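You operate a simulated robot arm through the tools that you are given. There is no shell and no other tool. Be economical: measure what you need, move in short steps, check, and stop when the job is done.

You are at the controls of a simulated robot arm. One attempt, no reset.

JOB
Switch the crane on and lift the blue motor onto the dolly.
Fine: free the hook and run it to the top; the power stays on.

It is judged by the outcome, as a careful person would: the job done as asked, and still so three seconds after it is handed in. It fails if anything else is knocked over, pushed out of place, dropped, spilled or broken.

ROBOT AND FRAMES
A 7-joint arm with a two-finger parallel gripper on a trunk, on a base that drives. Base frame: it is fixed to the floor where the robot stands at the start and does not move with it; the origin is under the middle of the robot, x ahead of it, y to its left, z up. Units: mm, degrees, N and s.
It reaches about 785 mm from its shoulder. Its first joint turns from -166.0 to 166.0 degrees. Places, roughly: bed of the dolly [1800, -1600, 300]; black plate [2500, -1500, 500]; blue motor [2750, 750, 250]; green gearbox [4000, 750, 250]; grey crate [2000, 750, 250]; grey motor [3000, -1500, 500]; red power dial [400, 0, 800]; yellow bar [1000, -1500, 750]; yellow cylinder [5000, -1000, 0]; yellow railing [3750, -1750, 750]. Payload 3.4 kg.
The TCP is the grasp point between the finger pads, 30 mm short of the fingertips. In the tool frame z runs along the fingers and y along their closing line. Largest opening 94 mm; finger width 28, thickness 10; the body of the gripper, 50 by 96 mm, starts 55 mm behind the TCP.
Orientation is told as [roll, pitch, yaw] about the base's x, y, z axes, in that order, counted from this pose: with the fingers straight down and closing along the base's y, the tool's x points along the base's -x, its y along +y and its z along -z.

CONTROLS
- The arm moves only by the tool send_rows. Its argument "increments" is a list of rows, each an object of numbers (a shift or turn left out is 0, a gripper value left out holds the last): "ax", "ay", "az": the turn, a rotation vector about the tool's x, y, z in degrees; "tx", "ty", "tz": the shift along the tool's x, y, z in m; "fingers": the finger opening in m, from 0 to 0.094. In form: [{"ax": .., "ay": .., "az": .., "tx": .., "ty": .., "tz": .., "fingers": ..}, ...]. A call has 1 to 8 rows; each row is the pose to reach, as a shift and turn from the pose commanded when the call began, along the tool's axes at that moment. Rows are played at 5 a second. More than 50 mm and 8.6 degrees between two rows, or a gripper value outside its range, and nothing of the call is played. A pose out of reach is approached as far as the arm can. The call stops where the force on the tool passes 70 N (or 10 N more than at its start, if that is more) or the arm is blocked; 0.2 s more then pass. The fingers move at their own pace (about 72 mm/s each) and stop on an object; they squeeze with about 40 N. The grip force told is the motor's: it shows also when the fingers shut on nothing. Time passes only in rows, and 0.2 s behind the last, so rows that repeat a pose let the fingers close. The reply holds the time, the measured pose of the TCP, the force on the tool along the base axes, the opening and the grip force, in the units named above and with some noise, with the torque about the TCP (base axes, N m) and any sound that the robot's microphone picked up.
- Cameras (640 x 400 px; columns grow to the right, rows downward): "scene" is now at [4.6, 106.8, 1657]; the picture's right is [-0.55, -0.83, 0.00], its down [-0.62, 0.41, -0.67] and it looks along [0.56, -0.37, -0.74] (base axes); focal length 276 px, centre (320, 200). "wrist" rides on the gripper at [76, 14, -102] in the tool frame; the picture's right is [-0.18, 0.98, 0.00], its down [-0.75, -0.14, -0.64] and it looks along [-0.63, -0.12, 0.77] (tool axes); focal length 243 px, centre (320, 200). There is no depth. A picture from a camera that has moved, and an enlarged one, comes with that camera's place and axes in the base frame and with its lens.
- camera(camera): a new picture of that camera. It takes no simulated time.
- raise_lower(by): slides the trunk up (or, below 0, down) by that many mm; the arm and the scene camera ride with it, the base frame stays. It gives what a move gives, with no picture.
- steer(legs): drives the robot by 1 to 6 legs, each [ahead, left, turn to the left] in mm, mm and degrees, along the robot's own axes; the way and the turn of a leg run together, so that a leg with both is an arc; at most 1500 mm and 180 degrees a leg. The arm and the cameras ride along, it lands a little off, and it stops where it bumps. It gives what a move gives.
- pan_tilt(pan, tilt): turns the head with the scene camera to pan (to the left, within 155 degrees either way) and tilt (down, from -29 to 69), counted from straight ahead of the robot. It gives what a move gives.
- enlarge(camera, box): a new picture of the part [left, top, right, bottom] of that camera's present view, enlarged. It takes no simulated time.
- hand_in(): hands the job in; it is judged then, once.

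Go step by step. Nothing tells you exact positions but the pictures and the camera data: compare them with the known pose of the tool, close in by small moves and look again before you grip or let go. The budget is 120 turns and 78 pictures, counting those below and the enlarged ones. Unless the task says otherwise, let go and move clear before handing in.

The tools are called after "Emit:" as a command line: name --argument value ..., lists and objects as JSON in quotes. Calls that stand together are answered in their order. send_rows: Moves the arm, as the interface text tells. Its arguments: {"type":"object","properties":{"increments":{"type":"array","items":{"type":"object","properties":{"ax":{"type":"number"},"ay":{"type":"number"},"az":{"type":"number"},"tx":{"type":"number"},"ty":{"type":"number"},"tz":{"type":"number"},"fingers":{"type":"number"}}}}},"required":["increments"]} The other tools are called the same way: raise_lower (by) slides the trunk up or down; steer (legs) drives the base; pan_tilt (pan, tilt) turns the head that bears the scene camera; camera (camera) takes a picture; enlarge (camera, box) takes an enlarged picture of a part of a camera's view; hand_in () hands the job in.

At the start:

```text
clock: 0.0
tcp_pos: [324.4, -109.1, 1368.8]
tcp_rot: [0.0, 0.0, 0.0]
contact_force: [-1.2, -0.6, -0.1]
ft_torque: [0.0, -0.01, 0.02]
gripper_width: 93.6
gripper_force: 0.0
trunk travel left (down, up): [-325.0, 61.0]
robot x, y, heading: [-0.2, -0.4, 0.2]
head pan, tilt: [-33.4, 47.9]
```

scene: 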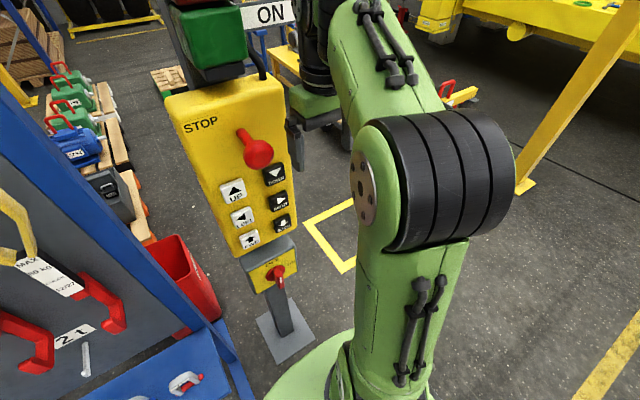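
wrist: 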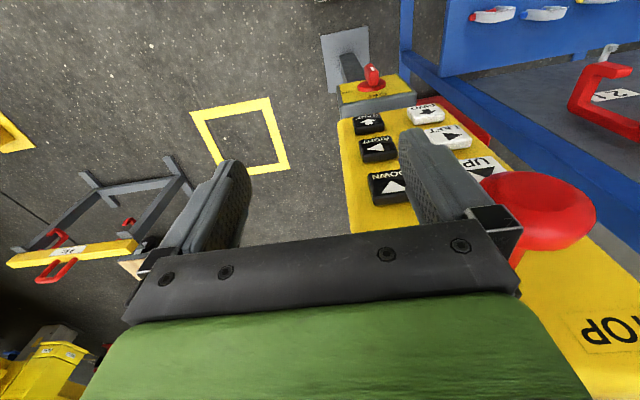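

I see a yellow crane panel with a STOP mushroom, six buttons and a red power dial below it, with a rack on the left. I'll look at the panel closely and at the surroundings.

Emit:
enlarge --camera "scene" --box '[160, 70, 320, 330]'

Emit:
enlarge --camera "wrist" --box '[300, 20, 620, 220]'

Emit:
pan_tilt --pan 20 --tilt 10

Emit:
camera --camera "scene"

Emit:
pan_tilt --pan -50 --tilt 10

Emit:
camera --camera "scene"

```text
1.54 times, centred on (240, 200) of scene
camera zoom: at [4.6, 106.8, 1657.0], right [-0.55, -0.83, 0.0], down [-0.62, 0.41, -0.67], along [0.56, -0.37, -0.74], focal length 424 px, centre (443, 200)
```

zoom: 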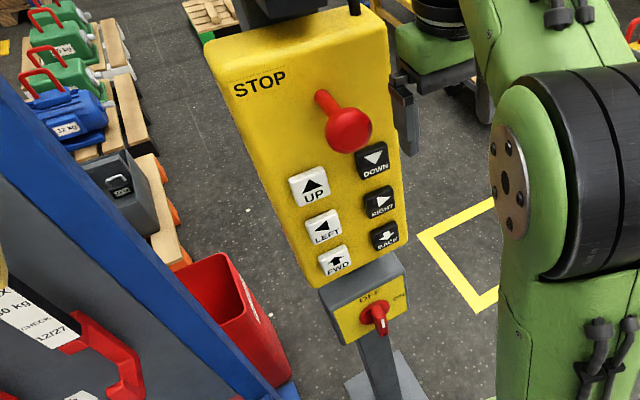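

```text
2.00 times, centred on (460, 120) of wrist
camera zoom: at [248.8, -94.6, 1472.2], right [0.18, 0.98, 0.0], down [0.75, -0.14, 0.64], along [0.63, -0.12, -0.77], focal length 485 px, centre (40, 360)
```

zoom: 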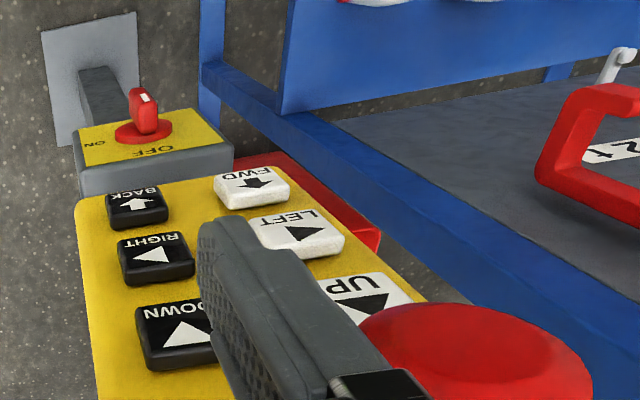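

```text
clock: 1.2
tcp_pos: [324.2, -109.3, 1370.2]
tcp_rot: [0.0, 0.1, 0.1]
contact_force: [-0.1, -0.1, 0.3]
ft_torque: [0.04, -0.02, -0.02]
gripper_width: 94.2
gripper_force: 0.1
trunk travel left (down, up): [-325.0, 61.0]
robot x, y, heading: [1.9, 1.3, -0.0]
head pan, tilt: [20.0, 10.0]
```

```text
73 pictures are left
camera scene: at [26.1, 181.9, 1715.9], right [0.34, -0.94, 0.0], down [-0.16, -0.06, -0.98], along [0.93, 0.34, -0.17], focal length 276 px, centre (320, 200)
```

scene: 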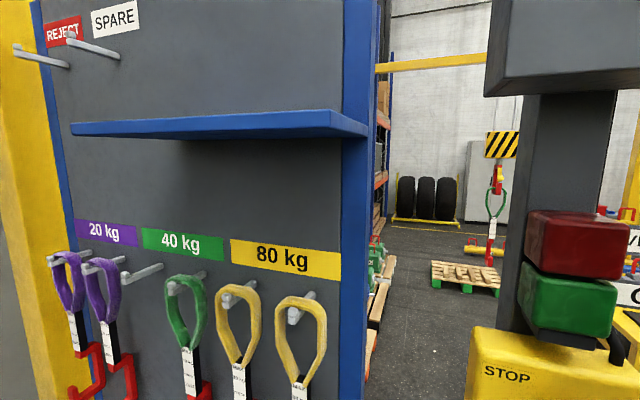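

```text
clock: 2.6
tcp_pos: [325.1, -109.9, 1370.1]
tcp_rot: [0.0, -0.1, -0.1]
contact_force: [0.0, 0.1, -0.7]
ft_torque: [-0.01, -0.05, -0.02]
gripper_width: 93.8
gripper_force: 0.0
trunk travel left (down, up): [-325.0, 61.0]
robot x, y, heading: [2.8, 1.2, -0.1]
head pan, tilt: [-50.0, 10.0]
```

```text
72 pictures are left
camera scene: at [-1.4, 79.1, 1716.0], right [-0.77, -0.64, 0.0], down [-0.11, 0.13, -0.98], along [0.63, -0.75, -0.17], focal length 276 px, centre (320, 200)
```

scene: 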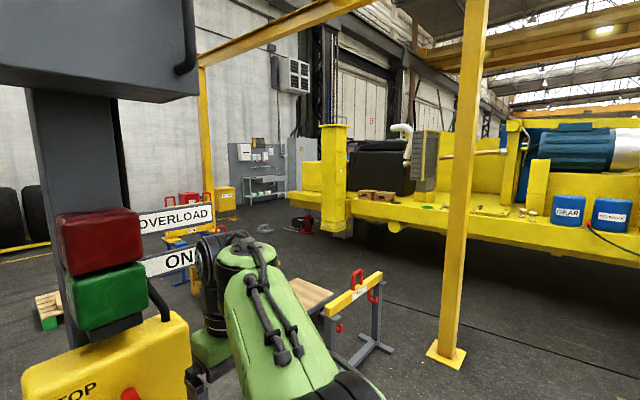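

The panel reads UP/DOWN/LEFT/RIGHT/FWD/BACK, and a rack holds slings of 20/40/80 kg. The crane hook seems to hold a green sling already, so next I read labels on the motors, slings and screens.

Emit:
pan_tilt --pan 12 --tilt 22

Emit:
camera --camera "scene"

Emit:
enlarge --camera "scene" --box '[250, 60, 410, 160]'

Emit:
pan_tilt --pan 45 --tilt 40

Emit:
camera --camera "scene"

Emit:
pan_tilt --pan -15 --tilt 0

Emit:
camera --camera "scene"

```text
clock: 4.0
tcp_pos: [324.6, -109.0, 1369.9]
tcp_rot: [0.0, 0.0, 0.0]
contact_force: [0.7, 0.0, 0.6]
ft_torque: [-0.03, -0.03, 0.01]
gripper_width: 94.1
gripper_force: 0.2
trunk travel left (down, up): [-325.0, 61.0]
robot x, y, heading: [-0.0, -1.4, 0.0]
head pan, tilt: [12.0, 22.0]
```

```text
71 pictures are left
camera scene: at [29.5, 169.4, 1696.5], right [0.21, -0.98, 0.0], down [-0.37, -0.08, -0.93], along [0.91, 0.19, -0.37], focal length 276 px, centre (320, 200)
```

scene: 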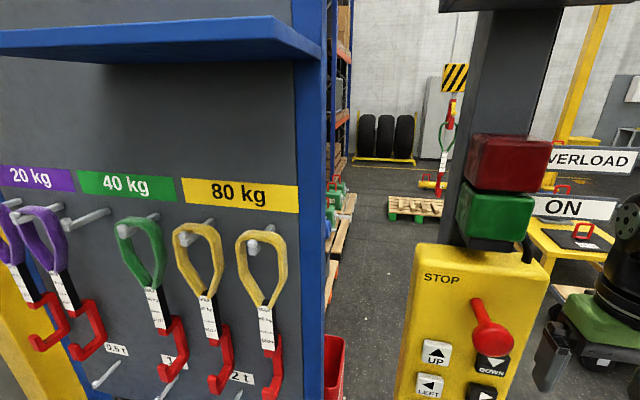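

```text
4.00 times, centred on (330, 110) of scene
camera zoom: at [29.5, 169.4, 1696.5], right [0.21, -0.98, 0.0], down [-0.37, -0.08, -0.93], along [0.91, 0.19, -0.37], focal length 1104 px, centre (280, 560)
```

zoom: 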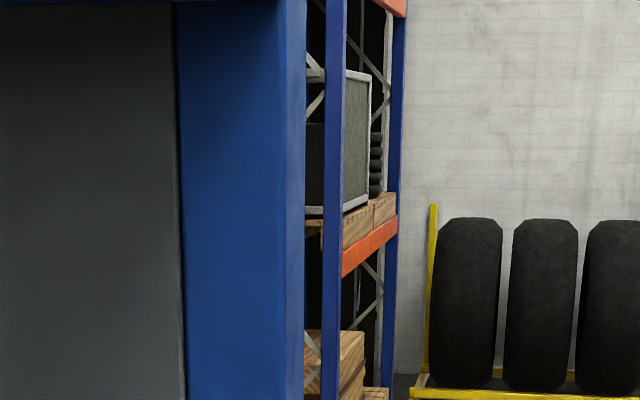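

```text
clock: 4.9
tcp_pos: [325.2, -109.5, 1369.6]
tcp_rot: [0.1, 0.0, 0.0]
contact_force: [0.0, 0.0, -0.5]
ft_torque: [0.0, 0.01, -0.02]
gripper_width: 94.0
gripper_force: 0.0
trunk travel left (down, up): [-325.0, 61.0]
robot x, y, heading: [2.0, 0.7, 0.0]
head pan, tilt: [45.0, 40.0]
```

```text
69 pictures are left
camera scene: at [-1.1, 210.3, 1668.3], right [0.71, -0.71, 0.0], down [-0.45, -0.45, -0.77], along [0.54, 0.54, -0.64], focal length 276 px, centre (320, 200)
```

scene: 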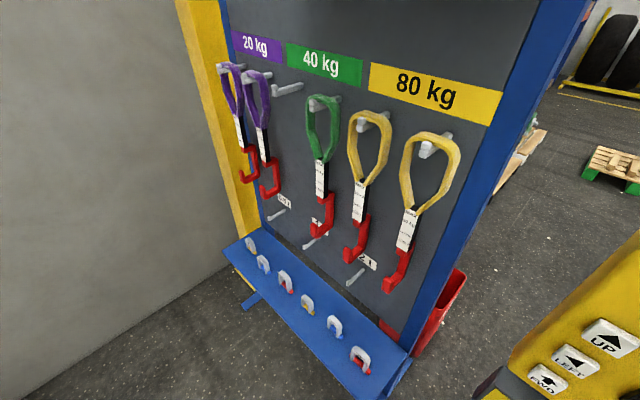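

```text
clock: 6.2
tcp_pos: [325.3, -110.0, 1369.8]
tcp_rot: [0.0, 0.0, 0.0]
contact_force: [-0.1, 0.5, -0.2]
ft_torque: [-0.02, 0.01, 0.03]
gripper_width: 94.2
gripper_force: 0.0
trunk travel left (down, up): [-325.0, 61.0]
robot x, y, heading: [1.8, -1.2, 0.0]
head pan, tilt: [-15.0, 0.0]
```

```text
68 pictures are left
camera scene: at [25.7, 127.0, 1731.9], right [-0.26, -0.97, 0.0], down [0.0, 0.0, -1.0], along [0.97, -0.26, 0.0], focal length 276 px, centre (320, 200)
```

scene: 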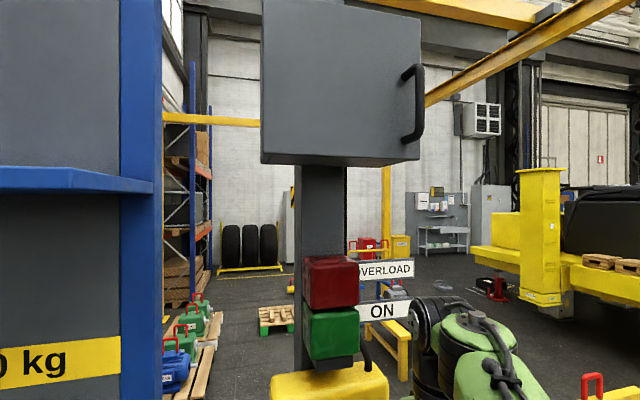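

The blue motor stands partly hidden behind the rack; I'll zoom in to read labels.

Emit:
pan_tilt --pan -15 --tilt 20

Emit:
enlarge --camera "scene" --box '[150, 180, 270, 255]'

Emit:
pan_tilt --pan -60 --tilt 30

Emit:
camera --camera "scene"

Emit:
pan_tilt --pan -150 --tilt 30

Emit:
camera --camera "scene"

```text
clock: 7.1
tcp_pos: [324.5, -110.8, 1370.1]
tcp_rot: [0.0, 0.0, 0.0]
contact_force: [-0.3, -0.3, 1.2]
ft_torque: [0.0, 0.01, 0.0]
gripper_width: 94.0
gripper_force: 0.0
trunk travel left (down, up): [-325.0, 61.0]
robot x, y, heading: [-0.8, -0.4, 0.1]
head pan, tilt: [-15.0, 20.0]
```

```text
5.33 times, centred on (210, 218) of scene
camera zoom: at [28.6, 126.1, 1699.8], right [-0.26, -0.97, 0.0], down [-0.33, 0.09, -0.94], along [0.91, -0.24, -0.34], focal length 1472 px, centre (907, 107)
```

zoom: 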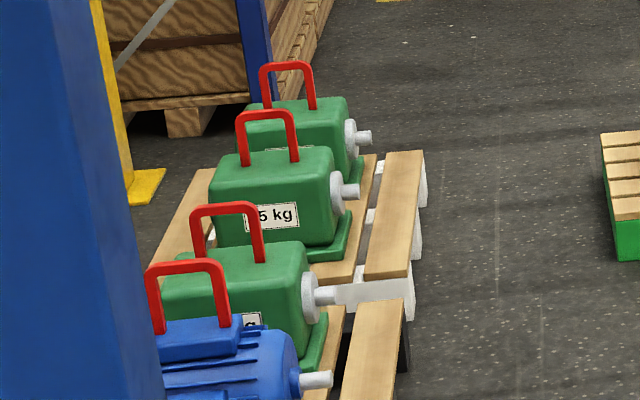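

```text
clock: 8.2
tcp_pos: [325.3, -109.6, 1370.8]
tcp_rot: [0.0, 0.1, -0.1]
contact_force: [0.6, -0.2, -0.2]
ft_torque: [0.02, 0.01, -0.01]
gripper_width: 93.8
gripper_force: 0.1
trunk travel left (down, up): [-325.0, 61.0]
robot x, y, heading: [-1.3, -1.0, -0.3]
head pan, tilt: [-60.0, 30.0]
```

```text
66 pictures are left
camera scene: at [-16.0, 71.9, 1683.7], right [-0.87, -0.5, 0.0], down [-0.25, 0.43, -0.87], along [0.43, -0.75, -0.5], focal length 276 px, centre (320, 200)
```

scene: 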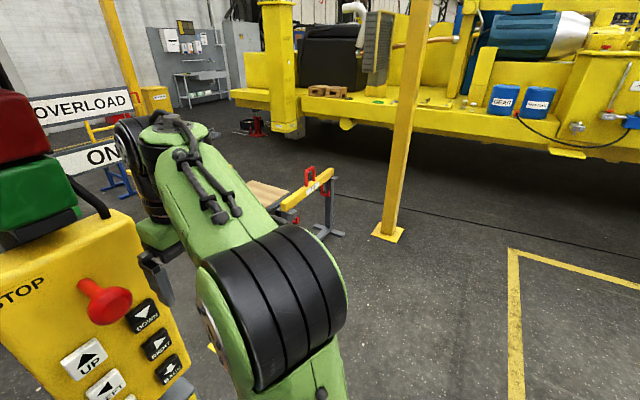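

```text
clock: 9.8
tcp_pos: [324.6, -108.1, 1370.2]
tcp_rot: [0.0, 0.0, 0.0]
contact_force: [-0.3, -0.2, -0.3]
ft_torque: [0.0, -0.01, 0.02]
gripper_width: 94.2
gripper_force: 0.1
trunk travel left (down, up): [-325.0, 61.0]
robot x, y, heading: [1.1, -2.2, -0.0]
head pan, tilt: [-150.0, 30.0]
```

```text
65 pictures are left
camera scene: at [-139.6, 104.9, 1683.7], right [-0.5, 0.87, 0.0], down [0.43, 0.25, -0.87], along [-0.75, -0.43, -0.5], focal length 276 px, centre (320, 200)
```

scene: 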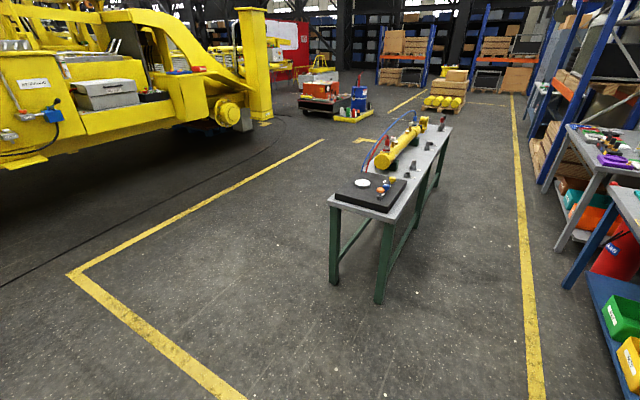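

The way behind is free. I'll back off and go right to see around the panel.

Emit:
steer --legs '[[-500, 0, 0], [0, -900, 0]]'

Emit:
pan_tilt --pan 15 --tilt 15

Emit:
camera --camera "scene"

```text
clock: 17.1
tcp_pos: [-175.9, -1015.6, 1369.6]
tcp_rot: [0.1, 0.0, -0.2]
contact_force: [0.1, -0.5, -0.3]
ft_torque: [0.01, 0.0, -0.04]
gripper_width: 93.9
gripper_force: 0.1
trunk travel left (down, up): [-325.0, 61.0]
robot x, y, heading: [-502.5, -907.0, -0.2]
head pan, tilt: [-150.0, 30.0]
```

```text
clock: 19.6
tcp_pos: [-176.3, -1016.6, 1370.1]
tcp_rot: [0.0, 0.0, -0.2]
contact_force: [0.2, 0.4, -0.2]
ft_torque: [-0.02, 0.02, -0.01]
gripper_width: 94.0
gripper_force: 0.2
trunk travel left (down, up): [-325.0, 61.0]
robot x, y, heading: [-499.9, -905.6, 0.0]
head pan, tilt: [15.0, 15.0]
```

```text
64 pictures are left
camera scene: at [-470.8, -731.6, 1707.8], right [0.25, -0.97, 0.0], down [-0.25, -0.07, -0.97], along [0.93, 0.25, -0.26], focal length 276 px, centre (320, 200)
```

scene: 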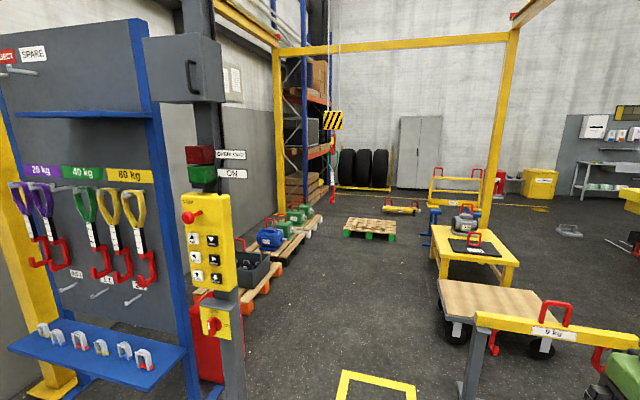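

Now the whole scene is visible: crane block with sling, pallets with motors, dolly, and a paper sheet on the back of the cabinet. Zooming in on these.

Emit:
enlarge --camera "scene" --box '[230, 190, 330, 250]'

Emit:
enlarge --camera "scene" --box '[300, 100, 370, 215]'

Emit:
enlarge --camera "scene" --box '[425, 170, 640, 390]'

Emit:
enlarge --camera "scene" --box '[0, 150, 170, 310]'

```text
6.40 times, centred on (280, 220) of scene
camera zoom: at [-470.8, -731.6, 1707.8], right [0.25, -0.97, 0.0], down [-0.25, -0.07, -0.97], along [0.93, 0.25, -0.26], focal length 1766 px, centre (576, 72)
```

zoom: 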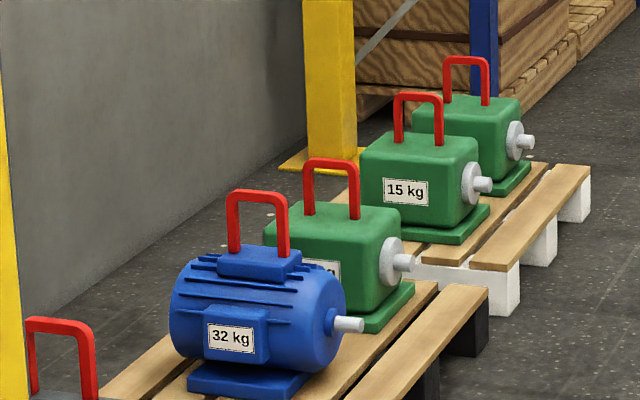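

```text
3.48 times, centred on (335, 158) of scene
camera zoom: at [-470.8, -731.6, 1707.8], right [0.25, -0.97, 0.0], down [-0.25, -0.07, -0.97], along [0.93, 0.25, -0.26], focal length 960 px, centre (268, 348)
```

zoom: 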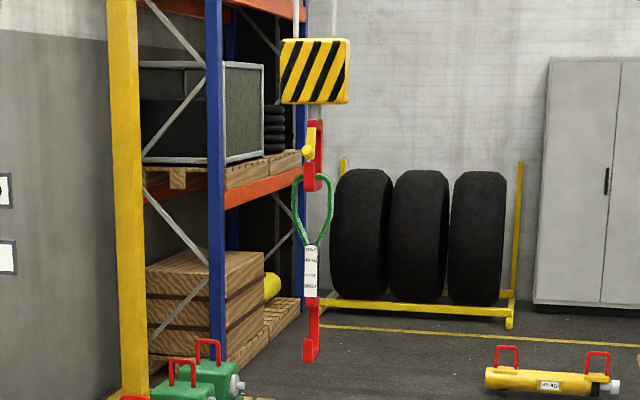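

```text
1.82 times, centred on (532, 280) of scene
camera zoom: at [-470.8, -731.6, 1707.8], right [0.25, -0.97, 0.0], down [-0.25, -0.07, -0.97], along [0.93, 0.25, -0.26], focal length 502 px, centre (-66, 54)
```

zoom: 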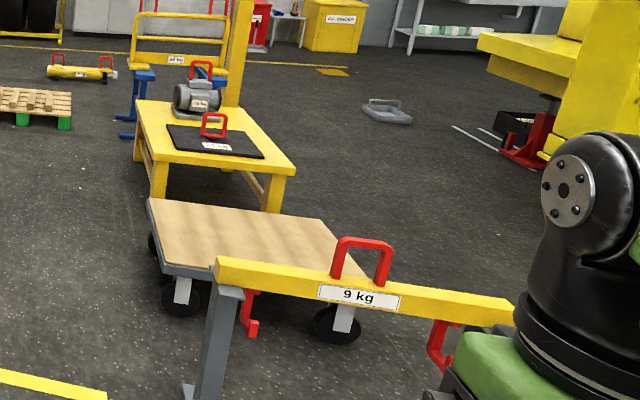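

```text
2.50 times, centred on (85, 230) of scene
camera zoom: at [-470.8, -731.6, 1707.8], right [0.25, -0.97, 0.0], down [-0.25, -0.07, -0.97], along [0.93, 0.25, -0.26], focal length 690 px, centre (908, 125)
```

zoom: 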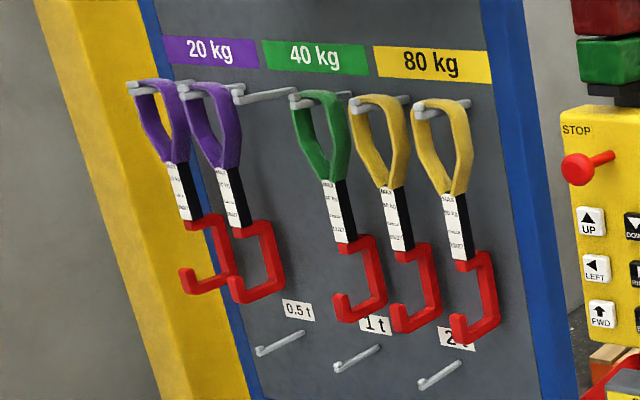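

Blue motor is 32 kg, and the green 40 kg sling hangs on the crane. Check the sling's tag, the paper sheet, and tags on the rack.

Emit:
enlarge --camera "scene" --box '[324, 176, 340, 186]'

Emit:
enlarge --camera "scene" --box '[215, 55, 255, 110]'

Emit:
enlarge --camera "scene" --box '[60, 220, 160, 280]'

Emit:
enlarge --camera "scene" --box '[319, 150, 351, 208]'

```text
16.00 times, centred on (332, 181) of scene
camera zoom: at [-470.8, -731.6, 1707.8], right [0.25, -0.97, 0.0], down [-0.25, -0.07, -0.97], along [0.93, 0.25, -0.26], focal length 4415 px, centre (128, 504)
```

zoom: 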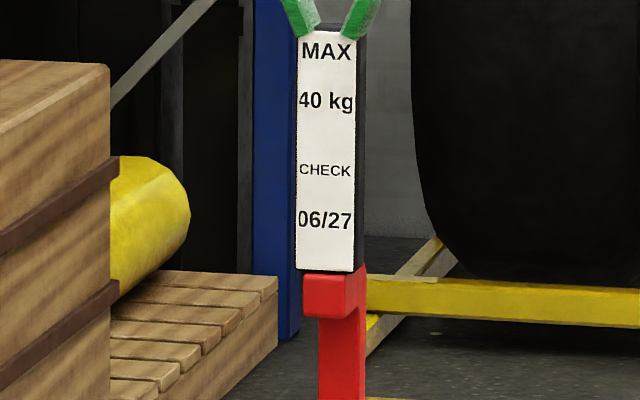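

```text
7.27 times, centred on (235, 82) of scene
camera zoom: at [-470.8, -731.6, 1707.8], right [0.25, -0.97, 0.0], down [-0.25, -0.07, -0.97], along [0.93, 0.25, -0.26], focal length 2007 px, centre (938, 1054)
```

zoom: 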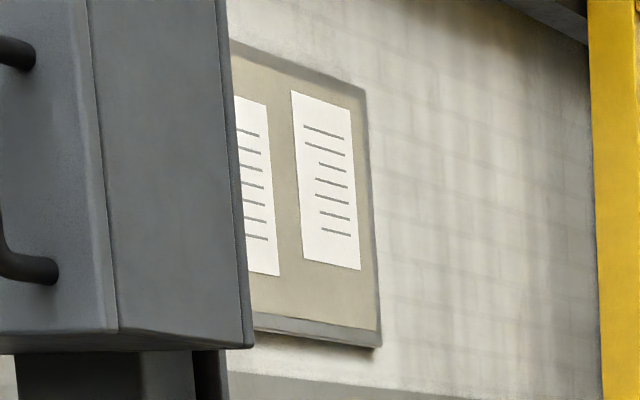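

```text
6.40 times, centred on (110, 250) of scene
camera zoom: at [-470.8, -731.6, 1707.8], right [0.25, -0.97, 0.0], down [-0.25, -0.07, -0.97], along [0.93, 0.25, -0.26], focal length 1766 px, centre (1664, -120)
```

zoom: 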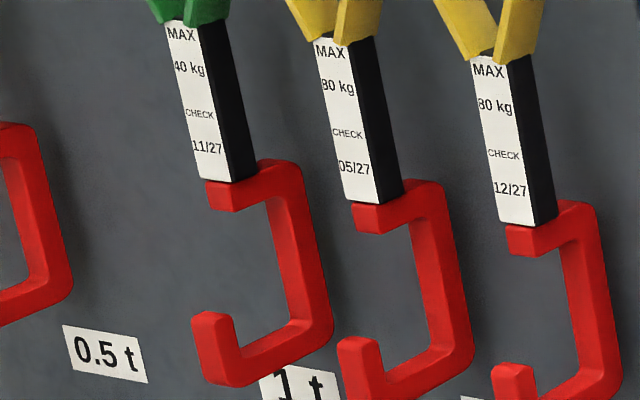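

```text
6.90 times, centred on (335, 179) of scene
camera zoom: at [-470.8, -731.6, 1707.8], right [0.25, -0.97, 0.0], down [-0.25, -0.07, -0.97], along [0.93, 0.25, -0.26], focal length 1903 px, centre (217, 345)
```

zoom: 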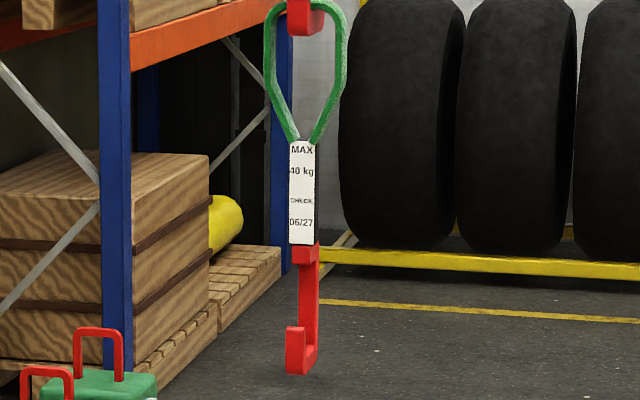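

Blue motor 32 kg, crane sling 40 kg (check 06/27) and looks sound, so it suits. I'll stand to the right of the panel, turned toward it, so the camera can see past it while I press.

Emit:
steer --legs '[[500, 430, 0], [0, 0, 40]]'

Emit:
pan_tilt --pan 0 --tilt 35

Emit:
camera --camera "scene"

```text
clock: 25.2
tcp_pos: [323.3, -355.5, 1369.4]
tcp_rot: [0.1, 0.0, 40.1]
contact_force: [0.5, 0.4, 0.1]
ft_torque: [0.01, 0.02, -0.03]
gripper_width: 94.0
gripper_force: 0.0
trunk travel left (down, up): [-325.0, 61.0]
robot x, y, heading: [4.4, -487.0, 40.1]
head pan, tilt: [15.0, 15.0]
```

```text
clock: 26.0
tcp_pos: [324.1, -357.2, 1369.6]
tcp_rot: [0.0, 0.0, 40.1]
contact_force: [-0.5, 0.3, 0.5]
ft_torque: [0.02, 0.01, 0.01]
gripper_width: 94.0
gripper_force: 0.0
trunk travel left (down, up): [-325.0, 61.0]
robot x, y, heading: [0.3, -484.0, 40.1]
head pan, tilt: [0.0, 35.0]
```

```text
55 pictures are left
camera scene: at [-73.5, -349.4, 1675.9], right [0.64, -0.76, 0.0], down [-0.44, -0.37, -0.82], along [0.63, 0.53, -0.57], focal length 276 px, centre (320, 200)
```

scene: 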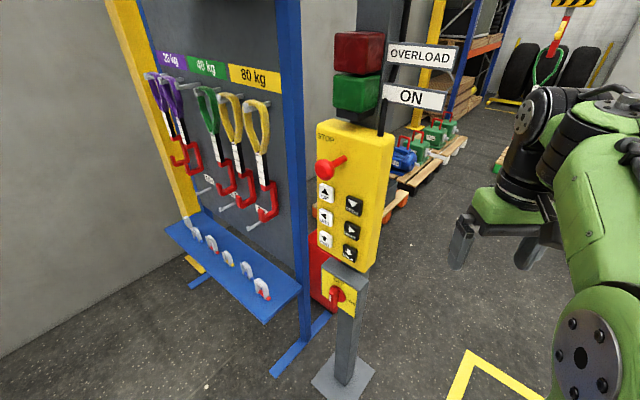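

Good stance: panel, motor and hook are all in view. I enlarge the panel to fix the dial and button positions.

Emit:
enlarge --camera "scene" --box '[300, 150, 396, 330]'

Emit:
enlarge --camera "scene" --box '[318, 265, 368, 315]'

```text
2.22 times, centred on (348, 240) of scene
camera zoom: at [-73.5, -349.4, 1675.9], right [0.64, -0.76, 0.0], down [-0.44, -0.37, -0.82], along [0.63, 0.53, -0.57], focal length 613 px, centre (258, 111)
```

zoom: 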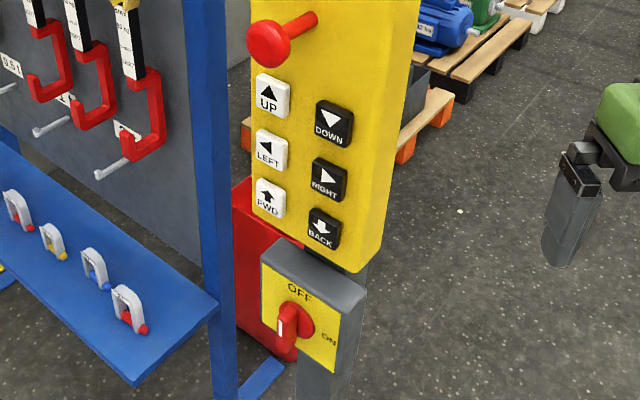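

```text
8.00 times, centred on (343, 290) of scene
camera zoom: at [-73.5, -349.4, 1675.9], right [0.64, -0.76, 0.0], down [-0.44, -0.37, -0.82], along [0.63, 0.53, -0.57], focal length 2208 px, centre (136, -520)
```

zoom: 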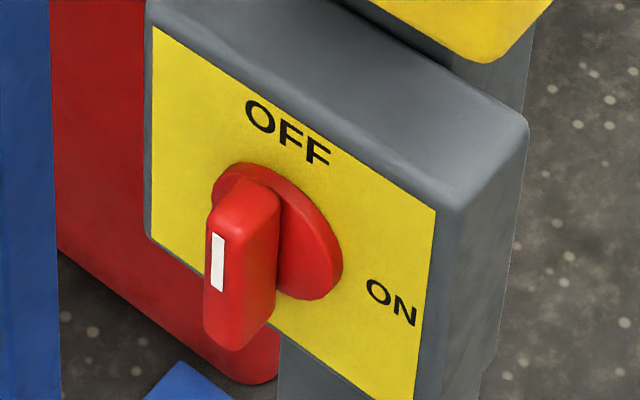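

Estimated: buttons UP (412,37,1271), LEFT/FWD below at 85 mm pitch, DOWN/RIGHT/BACK at y≈-50; STOP cap (349,-6,1380); dial knob (393..430,-7,855). Now I turn the gripper to point horizontally forward.

Emit:
send_rows --increments '[{"ay": -8.5, "fingers": 0.06}, {"ay": -17}, {"ay": -25.5}, {"ay": -34}, {"ay": -42.5}, {"ay": -51}, {"ay": -59.5}, {"ay": -68}]'

Emit:
send_rows --increments '[{"ay": -8.5}, {"ay": -17}, {"ay": -22}, {"ay": -22}]'

Emit:
send_rows --increments '[{"ax": 8}, {"ax": 16}, {"ax": 24}, {"ax": 32}, {"ax": 40}, {"ax": 40}]'

Emit:
camera --camera "scene"

```text
clock: 27.8
tcp_pos: [324.2, -356.2, 1370.0]
tcp_rot: [-0.1, -68.1, 40.0]
contact_force: [-0.1, 0.0, 0.3]
ft_torque: [0.02, -0.01, 0.01]
gripper_width: 60.0
gripper_force: 0.1
trunk travel left (down, up): [-325.0, 61.0]
robot x, y, heading: [0.1, -483.3, 40.0]
head pan, tilt: [0.0, 35.0]
```

```text
clock: 28.8
tcp_pos: [363.8, -376.0, 1376.2]
tcp_rot: [-3.2, -89.8, 43.3]
contact_force: [0.3, -0.5, 0.7]
ft_torque: [0.05, -0.01, -0.01]
gripper_width: 60.1
gripper_force: 0.1
out of reach, approached as far as the arm can: row 2, 3, 4
trunk travel left (down, up): [-325.0, 61.0]
robot x, y, heading: [0.8, -484.8, 40.2]
head pan, tilt: [0.0, 35.0]
```

```text
clock: 30.1
tcp_pos: [287.7, -216.0, 1358.4]
tcp_rot: [65.8, -75.0, -30.8]
contact_force: [0.4, 0.7, -0.1]
ft_torque: [0.02, 0.05, -0.01]
gripper_width: 60.0
gripper_force: 0.1
out of reach, approached as far as the arm can: row 1, 2, 3, 4
trunk travel left (down, up): [-325.0, 61.0]
robot x, y, heading: [3.7, -481.5, 40.1]
head pan, tilt: [0.0, 35.0]
stopped in row 6: the arm was blocked; the commanded pose is now the measured one
```

```text
52 pictures are left
camera scene: at [-71.7, -346.4, 1675.7], right [0.64, -0.77, 0.0], down [-0.44, -0.37, -0.82], along [0.63, 0.53, -0.58], focal length 276 px, centre (320, 200)
```

scene: 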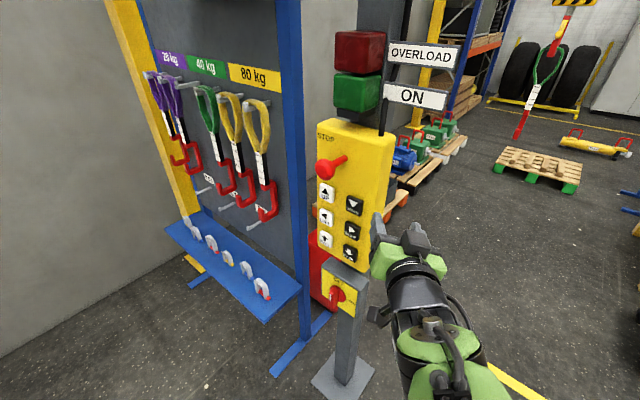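

The arm ran out of room because the horizontal gripper brings the wrist too close to the shoulder. I back the base off along its heading and then stretch forward.

Emit:
steer --legs '[[-250, 0, 0]]'

Emit:
send_rows --increments '[{"tz": 0.04}, {"tz": 0.08}, {"tz": 0.12}, {"tz": 0.16}, {"tz": 0.16}]'

Emit:
pan_tilt --pan -10 --tilt 45

Emit:
camera --camera "scene"

```text
clock: 32.0
tcp_pos: [95.5, -381.5, 1358.6]
tcp_rot: [66.0, -75.0, -31.3]
contact_force: [-1.0, -0.5, 0.4]
ft_torque: [0.03, 0.01, -0.01]
gripper_width: 60.0
gripper_force: 0.2
trunk travel left (down, up): [-325.0, 61.0]
robot x, y, heading: [-188.3, -642.1, 40.2]
head pan, tilt: [0.0, 35.0]
```

```text
clock: 33.2
tcp_pos: [224.5, -287.8, 1342.3]
tcp_rot: [65.9, -75.1, -31.3]
contact_force: [-0.2, -0.1, 0.4]
ft_torque: [-0.02, -0.01, 0.0]
gripper_width: 60.0
gripper_force: 0.2
trunk travel left (down, up): [-325.0, 61.0]
robot x, y, heading: [-187.8, -641.9, 40.0]
head pan, tilt: [0.0, 35.0]
```

```text
clock: 33.9
tcp_pos: [226.7, -288.2, 1341.5]
tcp_rot: [65.8, -75.0, -31.2]
contact_force: [-0.2, -0.4, -0.1]
ft_torque: [-0.04, -0.01, -0.01]
gripper_width: 59.9
gripper_force: 0.1
trunk travel left (down, up): [-325.0, 61.0]
robot x, y, heading: [-186.1, -641.9, 40.3]
head pan, tilt: [-10.0, 45.0]
```

```text
51 pictures are left
camera scene: at [-261.2, -525.8, 1661.1], right [0.5, -0.87, 0.0], down [-0.61, -0.35, -0.71], along [0.61, 0.35, -0.71], focal length 276 px, centre (320, 200)
```

scene: 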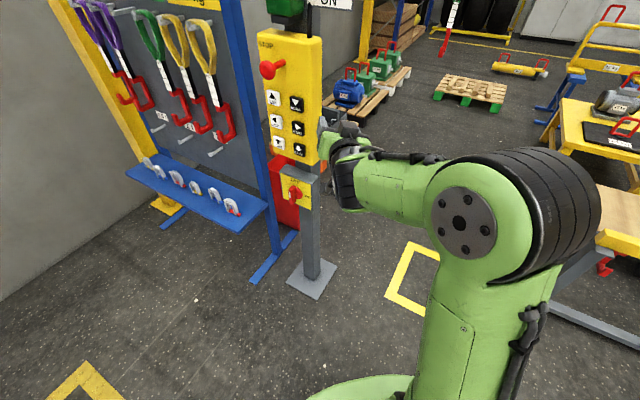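

Now the arm base is seen about 115 mm ahead of the robot centre. I align the gripper along +x here, then creep ahead.

Emit:
send_rows --increments '[{"ax": 7, "ay": -2, "az": -2.3}, {"ax": 14, "ay": -4, "az": -4.6}, {"ax": 21, "ay": -6, "az": -6.9}, {"ax": 28, "ay": -8, "az": -9.1}, {"ax": 34.8, "ay": -10.1, "az": -11.4}, {"ax": 34.8, "ay": -10.1, "az": -11.4}]'

Emit:
steer --legs '[[110, 0, 0]]'

```text
clock: 35.3
tcp_pos: [226.9, -288.7, 1342.4]
tcp_rot: [-52.5, -90.0, 52.1]
contact_force: [0.0, -0.7, 0.2]
ft_torque: [0.02, 0.0, -0.01]
gripper_width: 60.1
gripper_force: 0.0
trunk travel left (down, up): [-325.0, 61.0]
robot x, y, heading: [-187.5, -642.8, 40.0]
head pan, tilt: [-10.0, 45.0]
```

```text
clock: 36.5
tcp_pos: [310.7, -215.4, 1341.4]
tcp_rot: [-37.4, -89.9, 37.1]
contact_force: [-0.4, 0.6, -1.2]
ft_torque: [0.01, -0.02, -0.01]
gripper_width: 60.2
gripper_force: 0.0
trunk travel left (down, up): [-325.0, 61.0]
robot x, y, heading: [-101.1, -569.2, 40.2]
head pan, tilt: [-10.0, 45.0]
```

Tool now points along +x. I go down beside the post toward the dial's height.

Emit:
send_rows --increments '[{"tx": 0.045, "tz": -0.01}, {"tx": 0.09, "tz": -0.02}, {"tx": 0.135, "tz": -0.02}, {"tx": 0.18, "tz": -0.02}, {"tx": 0.225, "tz": -0.02}, {"tx": 0.27, "tz": -0.02}, {"tx": 0.315, "tz": -0.02}, {"tx": 0.36, "tz": -0.02}]'

Emit:
send_rows --increments '[{"tx": 0.045, "ty": 0.01}, {"tx": 0.09, "ty": 0.05}, {"tx": 0.126, "ty": 0.09}, {"tx": 0.126, "ty": 0.135}, {"tx": 0.126, "ty": 0.18}, {"tx": 0.126, "ty": 0.208}, {"tx": 0.126, "ty": 0.208}]'

Emit:
camera --camera "scene"

Emit:
camera --camera "wrist"

```text
clock: 38.3
tcp_pos: [288.6, -215.8, 981.3]
tcp_rot: [3.9, -90.0, -4.2]
contact_force: [0.7, -0.9, -0.4]
ft_torque: [-0.01, 0.02, 0.0]
gripper_width: 59.7
gripper_force: 0.0
trunk travel left (down, up): [-325.0, 61.0]
robot x, y, heading: [-104.6, -570.4, 40.4]
head pan, tilt: [-10.0, 45.0]
```

```text
refused: row 2 steps farther than a row can; nothing moved
```

```text
50 pictures are left
camera scene: at [-177.4, -454.9, 1661.0], right [0.5, -0.87, 0.0], down [-0.61, -0.35, -0.71], along [0.61, 0.35, -0.71], focal length 276 px, centre (320, 200)
```

scene: 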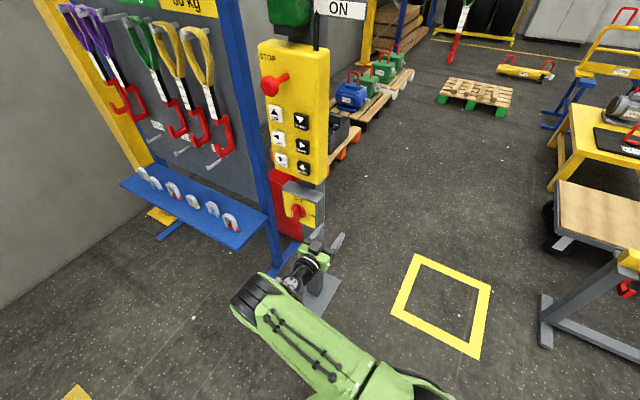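

```text
49 pictures are left
camera wrist: at [186.8, -200.9, 905.1], right [0.0, 0.98, 0.18], down [-0.64, -0.14, 0.75], along [0.77, -0.12, 0.63], focal length 243 px, centre (320, 200)
```

wrist: 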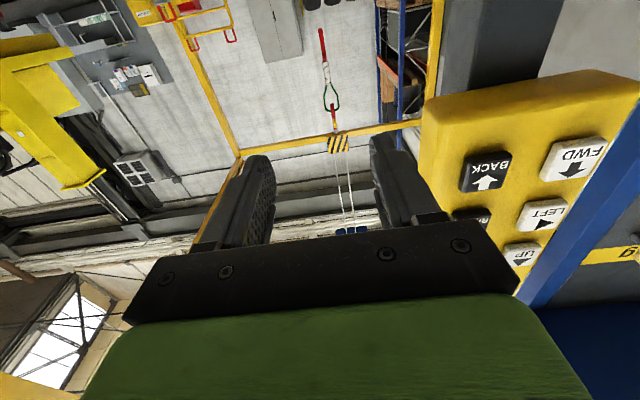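

The arm reaches low well. I continue to a spot in front of the dial.

Emit:
send_rows --increments '[{"tx": 0.045}, {"tx": 0.08, "ty": 0.03}, {"tx": 0.11, "ty": 0.07}, {"tx": 0.126, "ty": 0.115}, {"tx": 0.126, "ty": 0.16}, {"tx": 0.126, "ty": 0.208}, {"tx": 0.126, "ty": 0.208}]'

Emit:
camera --camera "scene"

Emit:
camera --camera "wrist"

```text
clock: 39.9
tcp_pos: [246.8, -139.4, 916.0]
tcp_rot: [-106.8, -89.8, 106.6]
contact_force: [-1.3, -1.4, -0.4]
ft_torque: [0.03, -0.01, -0.02]
gripper_width: 60.0
gripper_force: 0.1
out of reach, approached as far as the arm can: row 3, 4, 5, 6, 7
trunk travel left (down, up): [-325.0, 61.0]
robot x, y, heading: [-102.9, -572.6, 40.0]
head pan, tilt: [-10.0, 45.0]
```

```text
48 pictures are left
camera scene: at [-181.7, -454.3, 1660.8], right [0.5, -0.87, 0.0], down [-0.61, -0.35, -0.71], along [0.61, 0.35, -0.71], focal length 276 px, centre (320, 200)
```

scene: 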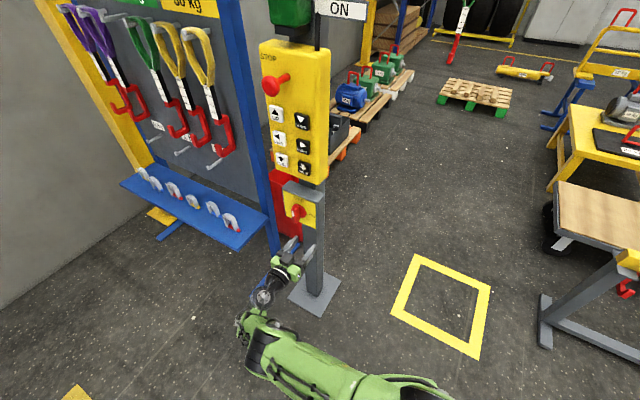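

```text
47 pictures are left
camera wrist: at [144.6, -123.9, 839.1], right [0.01, 0.98, 0.18], down [-0.64, -0.14, 0.75], along [0.77, -0.12, 0.63], focal length 243 px, centre (320, 200)
```

wrist: 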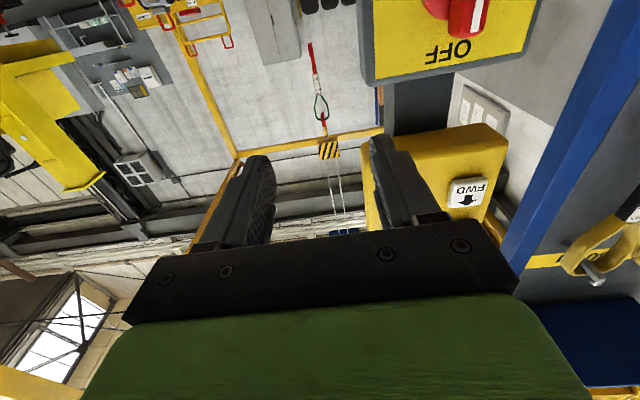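

The dial is low for the shoulder at this height; I lift the hand a little, lower the trunk, and shift the base a bit left.

Emit:
send_rows --increments '[{"tx": -0.04}, {"tx": -0.08}, {"tx": -0.12}, {"tx": -0.16}, {"tx": -0.16}]'

Emit:
raise_lower --by -250

Emit:
steer --legs '[[50, 80, 0]]'

Emit:
camera --camera "wrist"

```text
clock: 41.1
tcp_pos: [247.9, -136.1, 1074.4]
tcp_rot: [-47.7, -89.9, 47.4]
contact_force: [0.6, -0.3, 0.3]
ft_torque: [0.03, 0.02, -0.03]
gripper_width: 60.0
gripper_force: 0.0
trunk travel left (down, up): [-325.0, 61.0]
robot x, y, heading: [-105.4, -568.9, 40.3]
head pan, tilt: [-10.0, 45.0]
```

```text
clock: 43.6
tcp_pos: [247.2, -134.9, 824.7]
tcp_rot: [-24.4, -90.0, 24.2]
contact_force: [-0.2, 0.8, -0.1]
ft_torque: [0.03, 0.02, -0.01]
gripper_width: 60.1
gripper_force: 0.0
trunk travel left (down, up): [-75.0, 311.0]
robot x, y, heading: [-103.1, -571.4, 40.2]
head pan, tilt: [-10.0, 45.0]
```

```text
clock: 44.8
tcp_pos: [234.1, -42.0, 823.7]
tcp_rot: [-68.6, -89.9, 68.4]
contact_force: [-0.3, -0.2, -0.1]
ft_torque: [0.02, 0.02, 0.01]
gripper_width: 59.9
gripper_force: 0.2
trunk travel left (down, up): [-75.0, 311.0]
robot x, y, heading: [-115.9, -485.7, 40.2]
head pan, tilt: [-10.0, 45.0]
```

```text
46 pictures are left
camera wrist: at [133.2, -27.0, 747.6], right [0.0, 0.98, 0.18], down [-0.64, -0.14, 0.75], along [0.77, -0.12, 0.63], focal length 243 px, centre (320, 200)
```

wrist: 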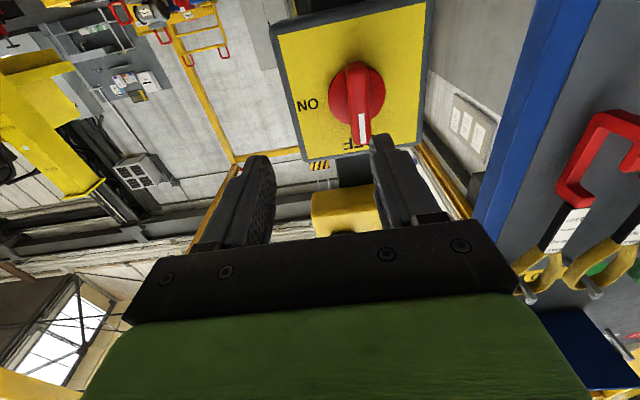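

The dial centre is at about (428,-3,843). I align with it and approach halfway.

Emit:
send_rows --increments '[{"tx": -0.01, "ty": 0.02}, {"tx": -0.021, "ty": 0.039}, {"tx": -0.021, "ty": 0.039, "tz": 0.04}, {"tx": -0.021, "ty": 0.039, "tz": 0.08}, {"tx": -0.021, "ty": 0.039, "tz": 0.1}, {"tx": -0.021, "ty": 0.039, "tz": 0.1}]'

Emit:
camera --camera "wrist"

Emit:
camera --camera "scene"

```text
clock: 46.2
tcp_pos: [336.6, -4.1, 847.0]
tcp_rot: [-53.4, -89.9, 53.1]
contact_force: [-0.5, -0.2, -0.9]
ft_torque: [0.06, 0.03, -0.01]
gripper_width: 60.1
gripper_force: 0.0
trunk travel left (down, up): [-75.0, 311.0]
robot x, y, heading: [-116.7, -479.2, 39.8]
head pan, tilt: [-10.0, 45.0]
```

```text
45 pictures are left
camera wrist: at [234.3, 11.1, 769.6], right [0.0, 0.98, 0.18], down [-0.64, -0.14, 0.75], along [0.77, -0.12, 0.63], focal length 243 px, centre (320, 200)
```

wrist: 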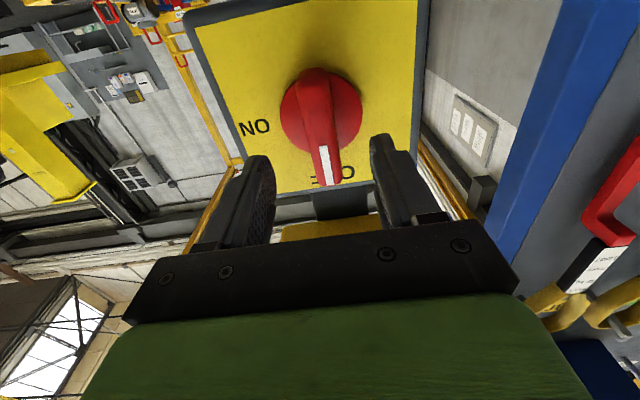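

```text
44 pictures are left
camera scene: at [-190.6, -362.2, 1410.5], right [0.5, -0.87, 0.0], down [-0.61, -0.35, -0.71], along [0.61, 0.35, -0.71], focal length 276 px, centre (320, 200)
```

scene: 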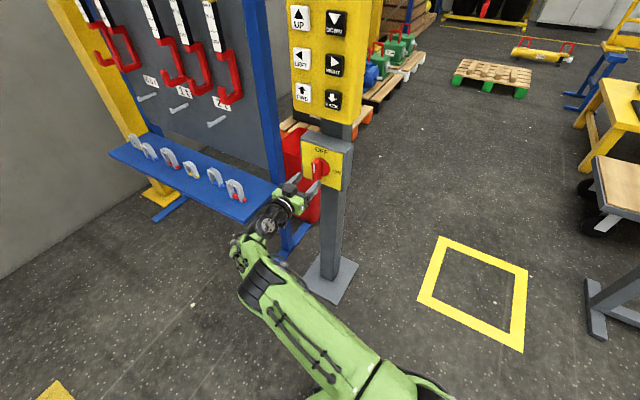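

Aligned. I advance onto the knob and close gently.

Emit:
send_rows --increments '[{"tx": 0.006, "ty": 0.002, "tz": 0.02}, {"tx": 0.006, "ty": 0.002, "tz": 0.04}, {"tx": 0.006, "ty": 0.002, "tz": 0.052}, {"tx": 0.006, "ty": 0.002, "tz": 0.052}]'

Emit:
send_rows --increments '[{"fingers": 0.0}, {"fingers": 0.0}, {"fingers": 0.0}]'

Emit:
camera --camera "wrist"

```text
clock: 47.2
tcp_pos: [387.9, -3.4, 838.9]
tcp_rot: [-39.7, -89.9, 39.4]
contact_force: [-0.1, 0.6, 0.1]
ft_torque: [0.04, 0.03, 0.0]
gripper_width: 59.9
gripper_force: 0.0
trunk travel left (down, up): [-75.0, 311.0]
robot x, y, heading: [-115.6, -475.5, 40.3]
head pan, tilt: [-10.0, 45.0]
```

```text
clock: 48.0
tcp_pos: [386.8, -2.3, 840.1]
tcp_rot: [-38.0, -89.9, 37.8]
contact_force: [-10.4, -6.1, -3.2]
ft_torque: [0.09, 0.03, 0.36]
gripper_width: 21.9
gripper_force: 45.4
trunk travel left (down, up): [-75.0, 311.0]
robot x, y, heading: [-116.0, -478.4, 40.5]
head pan, tilt: [-10.0, 45.0]
```

```text
43 pictures are left
camera wrist: at [284.6, 12.2, 762.9], right [0.0, 0.98, 0.18], down [-0.64, -0.14, 0.75], along [0.77, -0.12, 0.63], focal length 243 px, centre (320, 200)
```

wrist: 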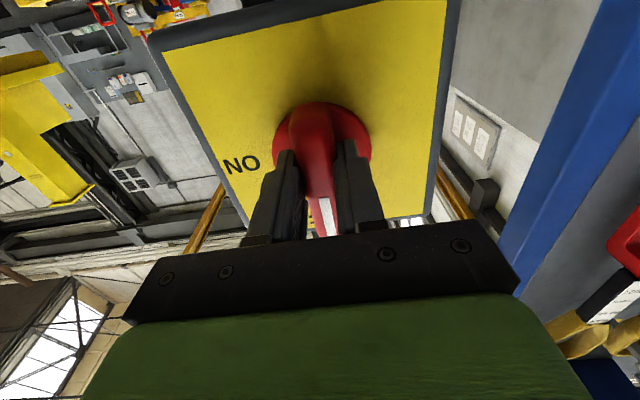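

Knob is gripped. I turn it clockwise by 90° toward ON.

Emit:
send_rows --increments '[{"az": 8}, {"az": 16}, {"az": 24}, {"az": 32}, {"az": 40}, {"az": 48}, {"az": 48}]'

Emit:
send_rows --increments '[{"az": 8}, {"az": 16}, {"az": 24}, {"az": 32}, {"az": 40}, {"az": 44}, {"az": 44}]'

Emit:
enlarge --camera "scene" --box '[240, 0, 400, 220]'

```text
clock: 49.6
tcp_pos: [386.4, 2.0, 840.7]
tcp_rot: [90.3, -41.9, -90.1]
contact_force: [6.2, 26.3, 14.7]
ft_torque: [-0.13, 0.46, -0.66]
gripper_width: 21.8
gripper_force: 45.3
trunk travel left (down, up): [-75.0, 311.0]
robot x, y, heading: [-111.6, -480.9, 40.1]
head pan, tilt: [-10.0, 45.0]
```

```text
clock: 51.2
tcp_pos: [387.4, 1.4, 844.6]
tcp_rot: [90.8, 2.2, -89.6]
contact_force: [10.3, 31.8, 32.1]
ft_torque: [-1.43, 0.4, 0.21]
gripper_width: 22.9
gripper_force: 44.8
trunk travel left (down, up): [-75.0, 311.0]
robot x, y, heading: [-114.7, -476.0, 40.1]
head pan, tilt: [-10.0, 45.0]
```

```text
1.82 times, centred on (320, 110) of scene
camera zoom: at [-192.3, -360.3, 1410.3], right [0.5, -0.87, 0.0], down [-0.61, -0.36, -0.71], along [0.61, 0.35, -0.71], focal length 502 px, centre (320, 364)
```

zoom: 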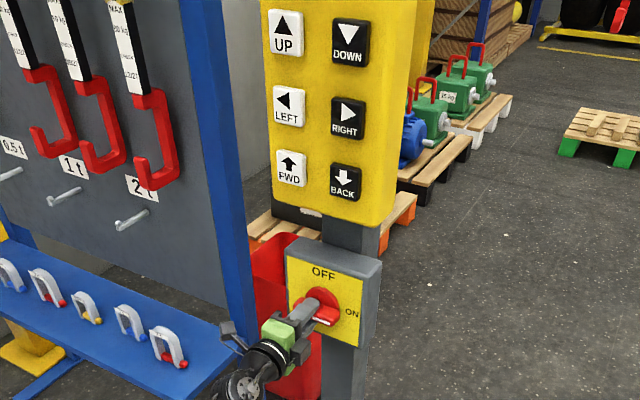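

Knob appears to be at ON. I'll release, back off, and check the lamp.

Emit:
send_rows --increments '[{"fingers": 0.06}, {"fingers": 0.06}, {"fingers": 0.06, "tz": -0.03}, {"fingers": 0.06, "tz": -0.07}, {"fingers": 0.06, "tz": -0.07}]'

Emit:
pan_tilt --pan -10 --tilt 15

Emit:
camera --camera "scene"

```text
clock: 52.4
tcp_pos: [318.0, -1.5, 838.5]
tcp_rot: [90.0, 2.0, -90.4]
contact_force: [0.4, 0.1, 0.0]
ft_torque: [0.0, -0.02, 0.01]
gripper_width: 59.9
gripper_force: 0.2
trunk travel left (down, up): [-75.0, 311.0]
robot x, y, heading: [-121.3, -478.8, 40.0]
head pan, tilt: [-10.0, 45.0]
```

```text
clock: 53.3
tcp_pos: [317.3, -2.0, 839.9]
tcp_rot: [90.0, 2.0, -90.3]
contact_force: [-0.6, -0.5, 1.0]
ft_torque: [-0.01, 0.01, 0.02]
gripper_width: 59.8
gripper_force: 0.0
trunk travel left (down, up): [-75.0, 311.0]
robot x, y, heading: [-114.0, -480.6, 39.8]
head pan, tilt: [-10.0, 15.0]
```

```text
41 pictures are left
camera scene: at [-180.1, -356.1, 1457.3], right [0.5, -0.87, 0.0], down [-0.22, -0.13, -0.97], along [0.84, 0.48, -0.26], focal length 276 px, centre (320, 200)
```

scene: 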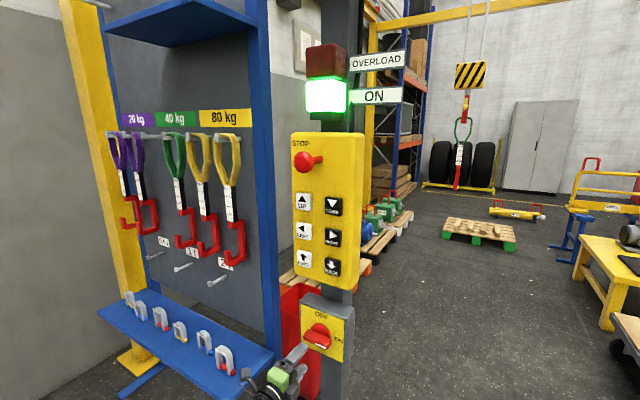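

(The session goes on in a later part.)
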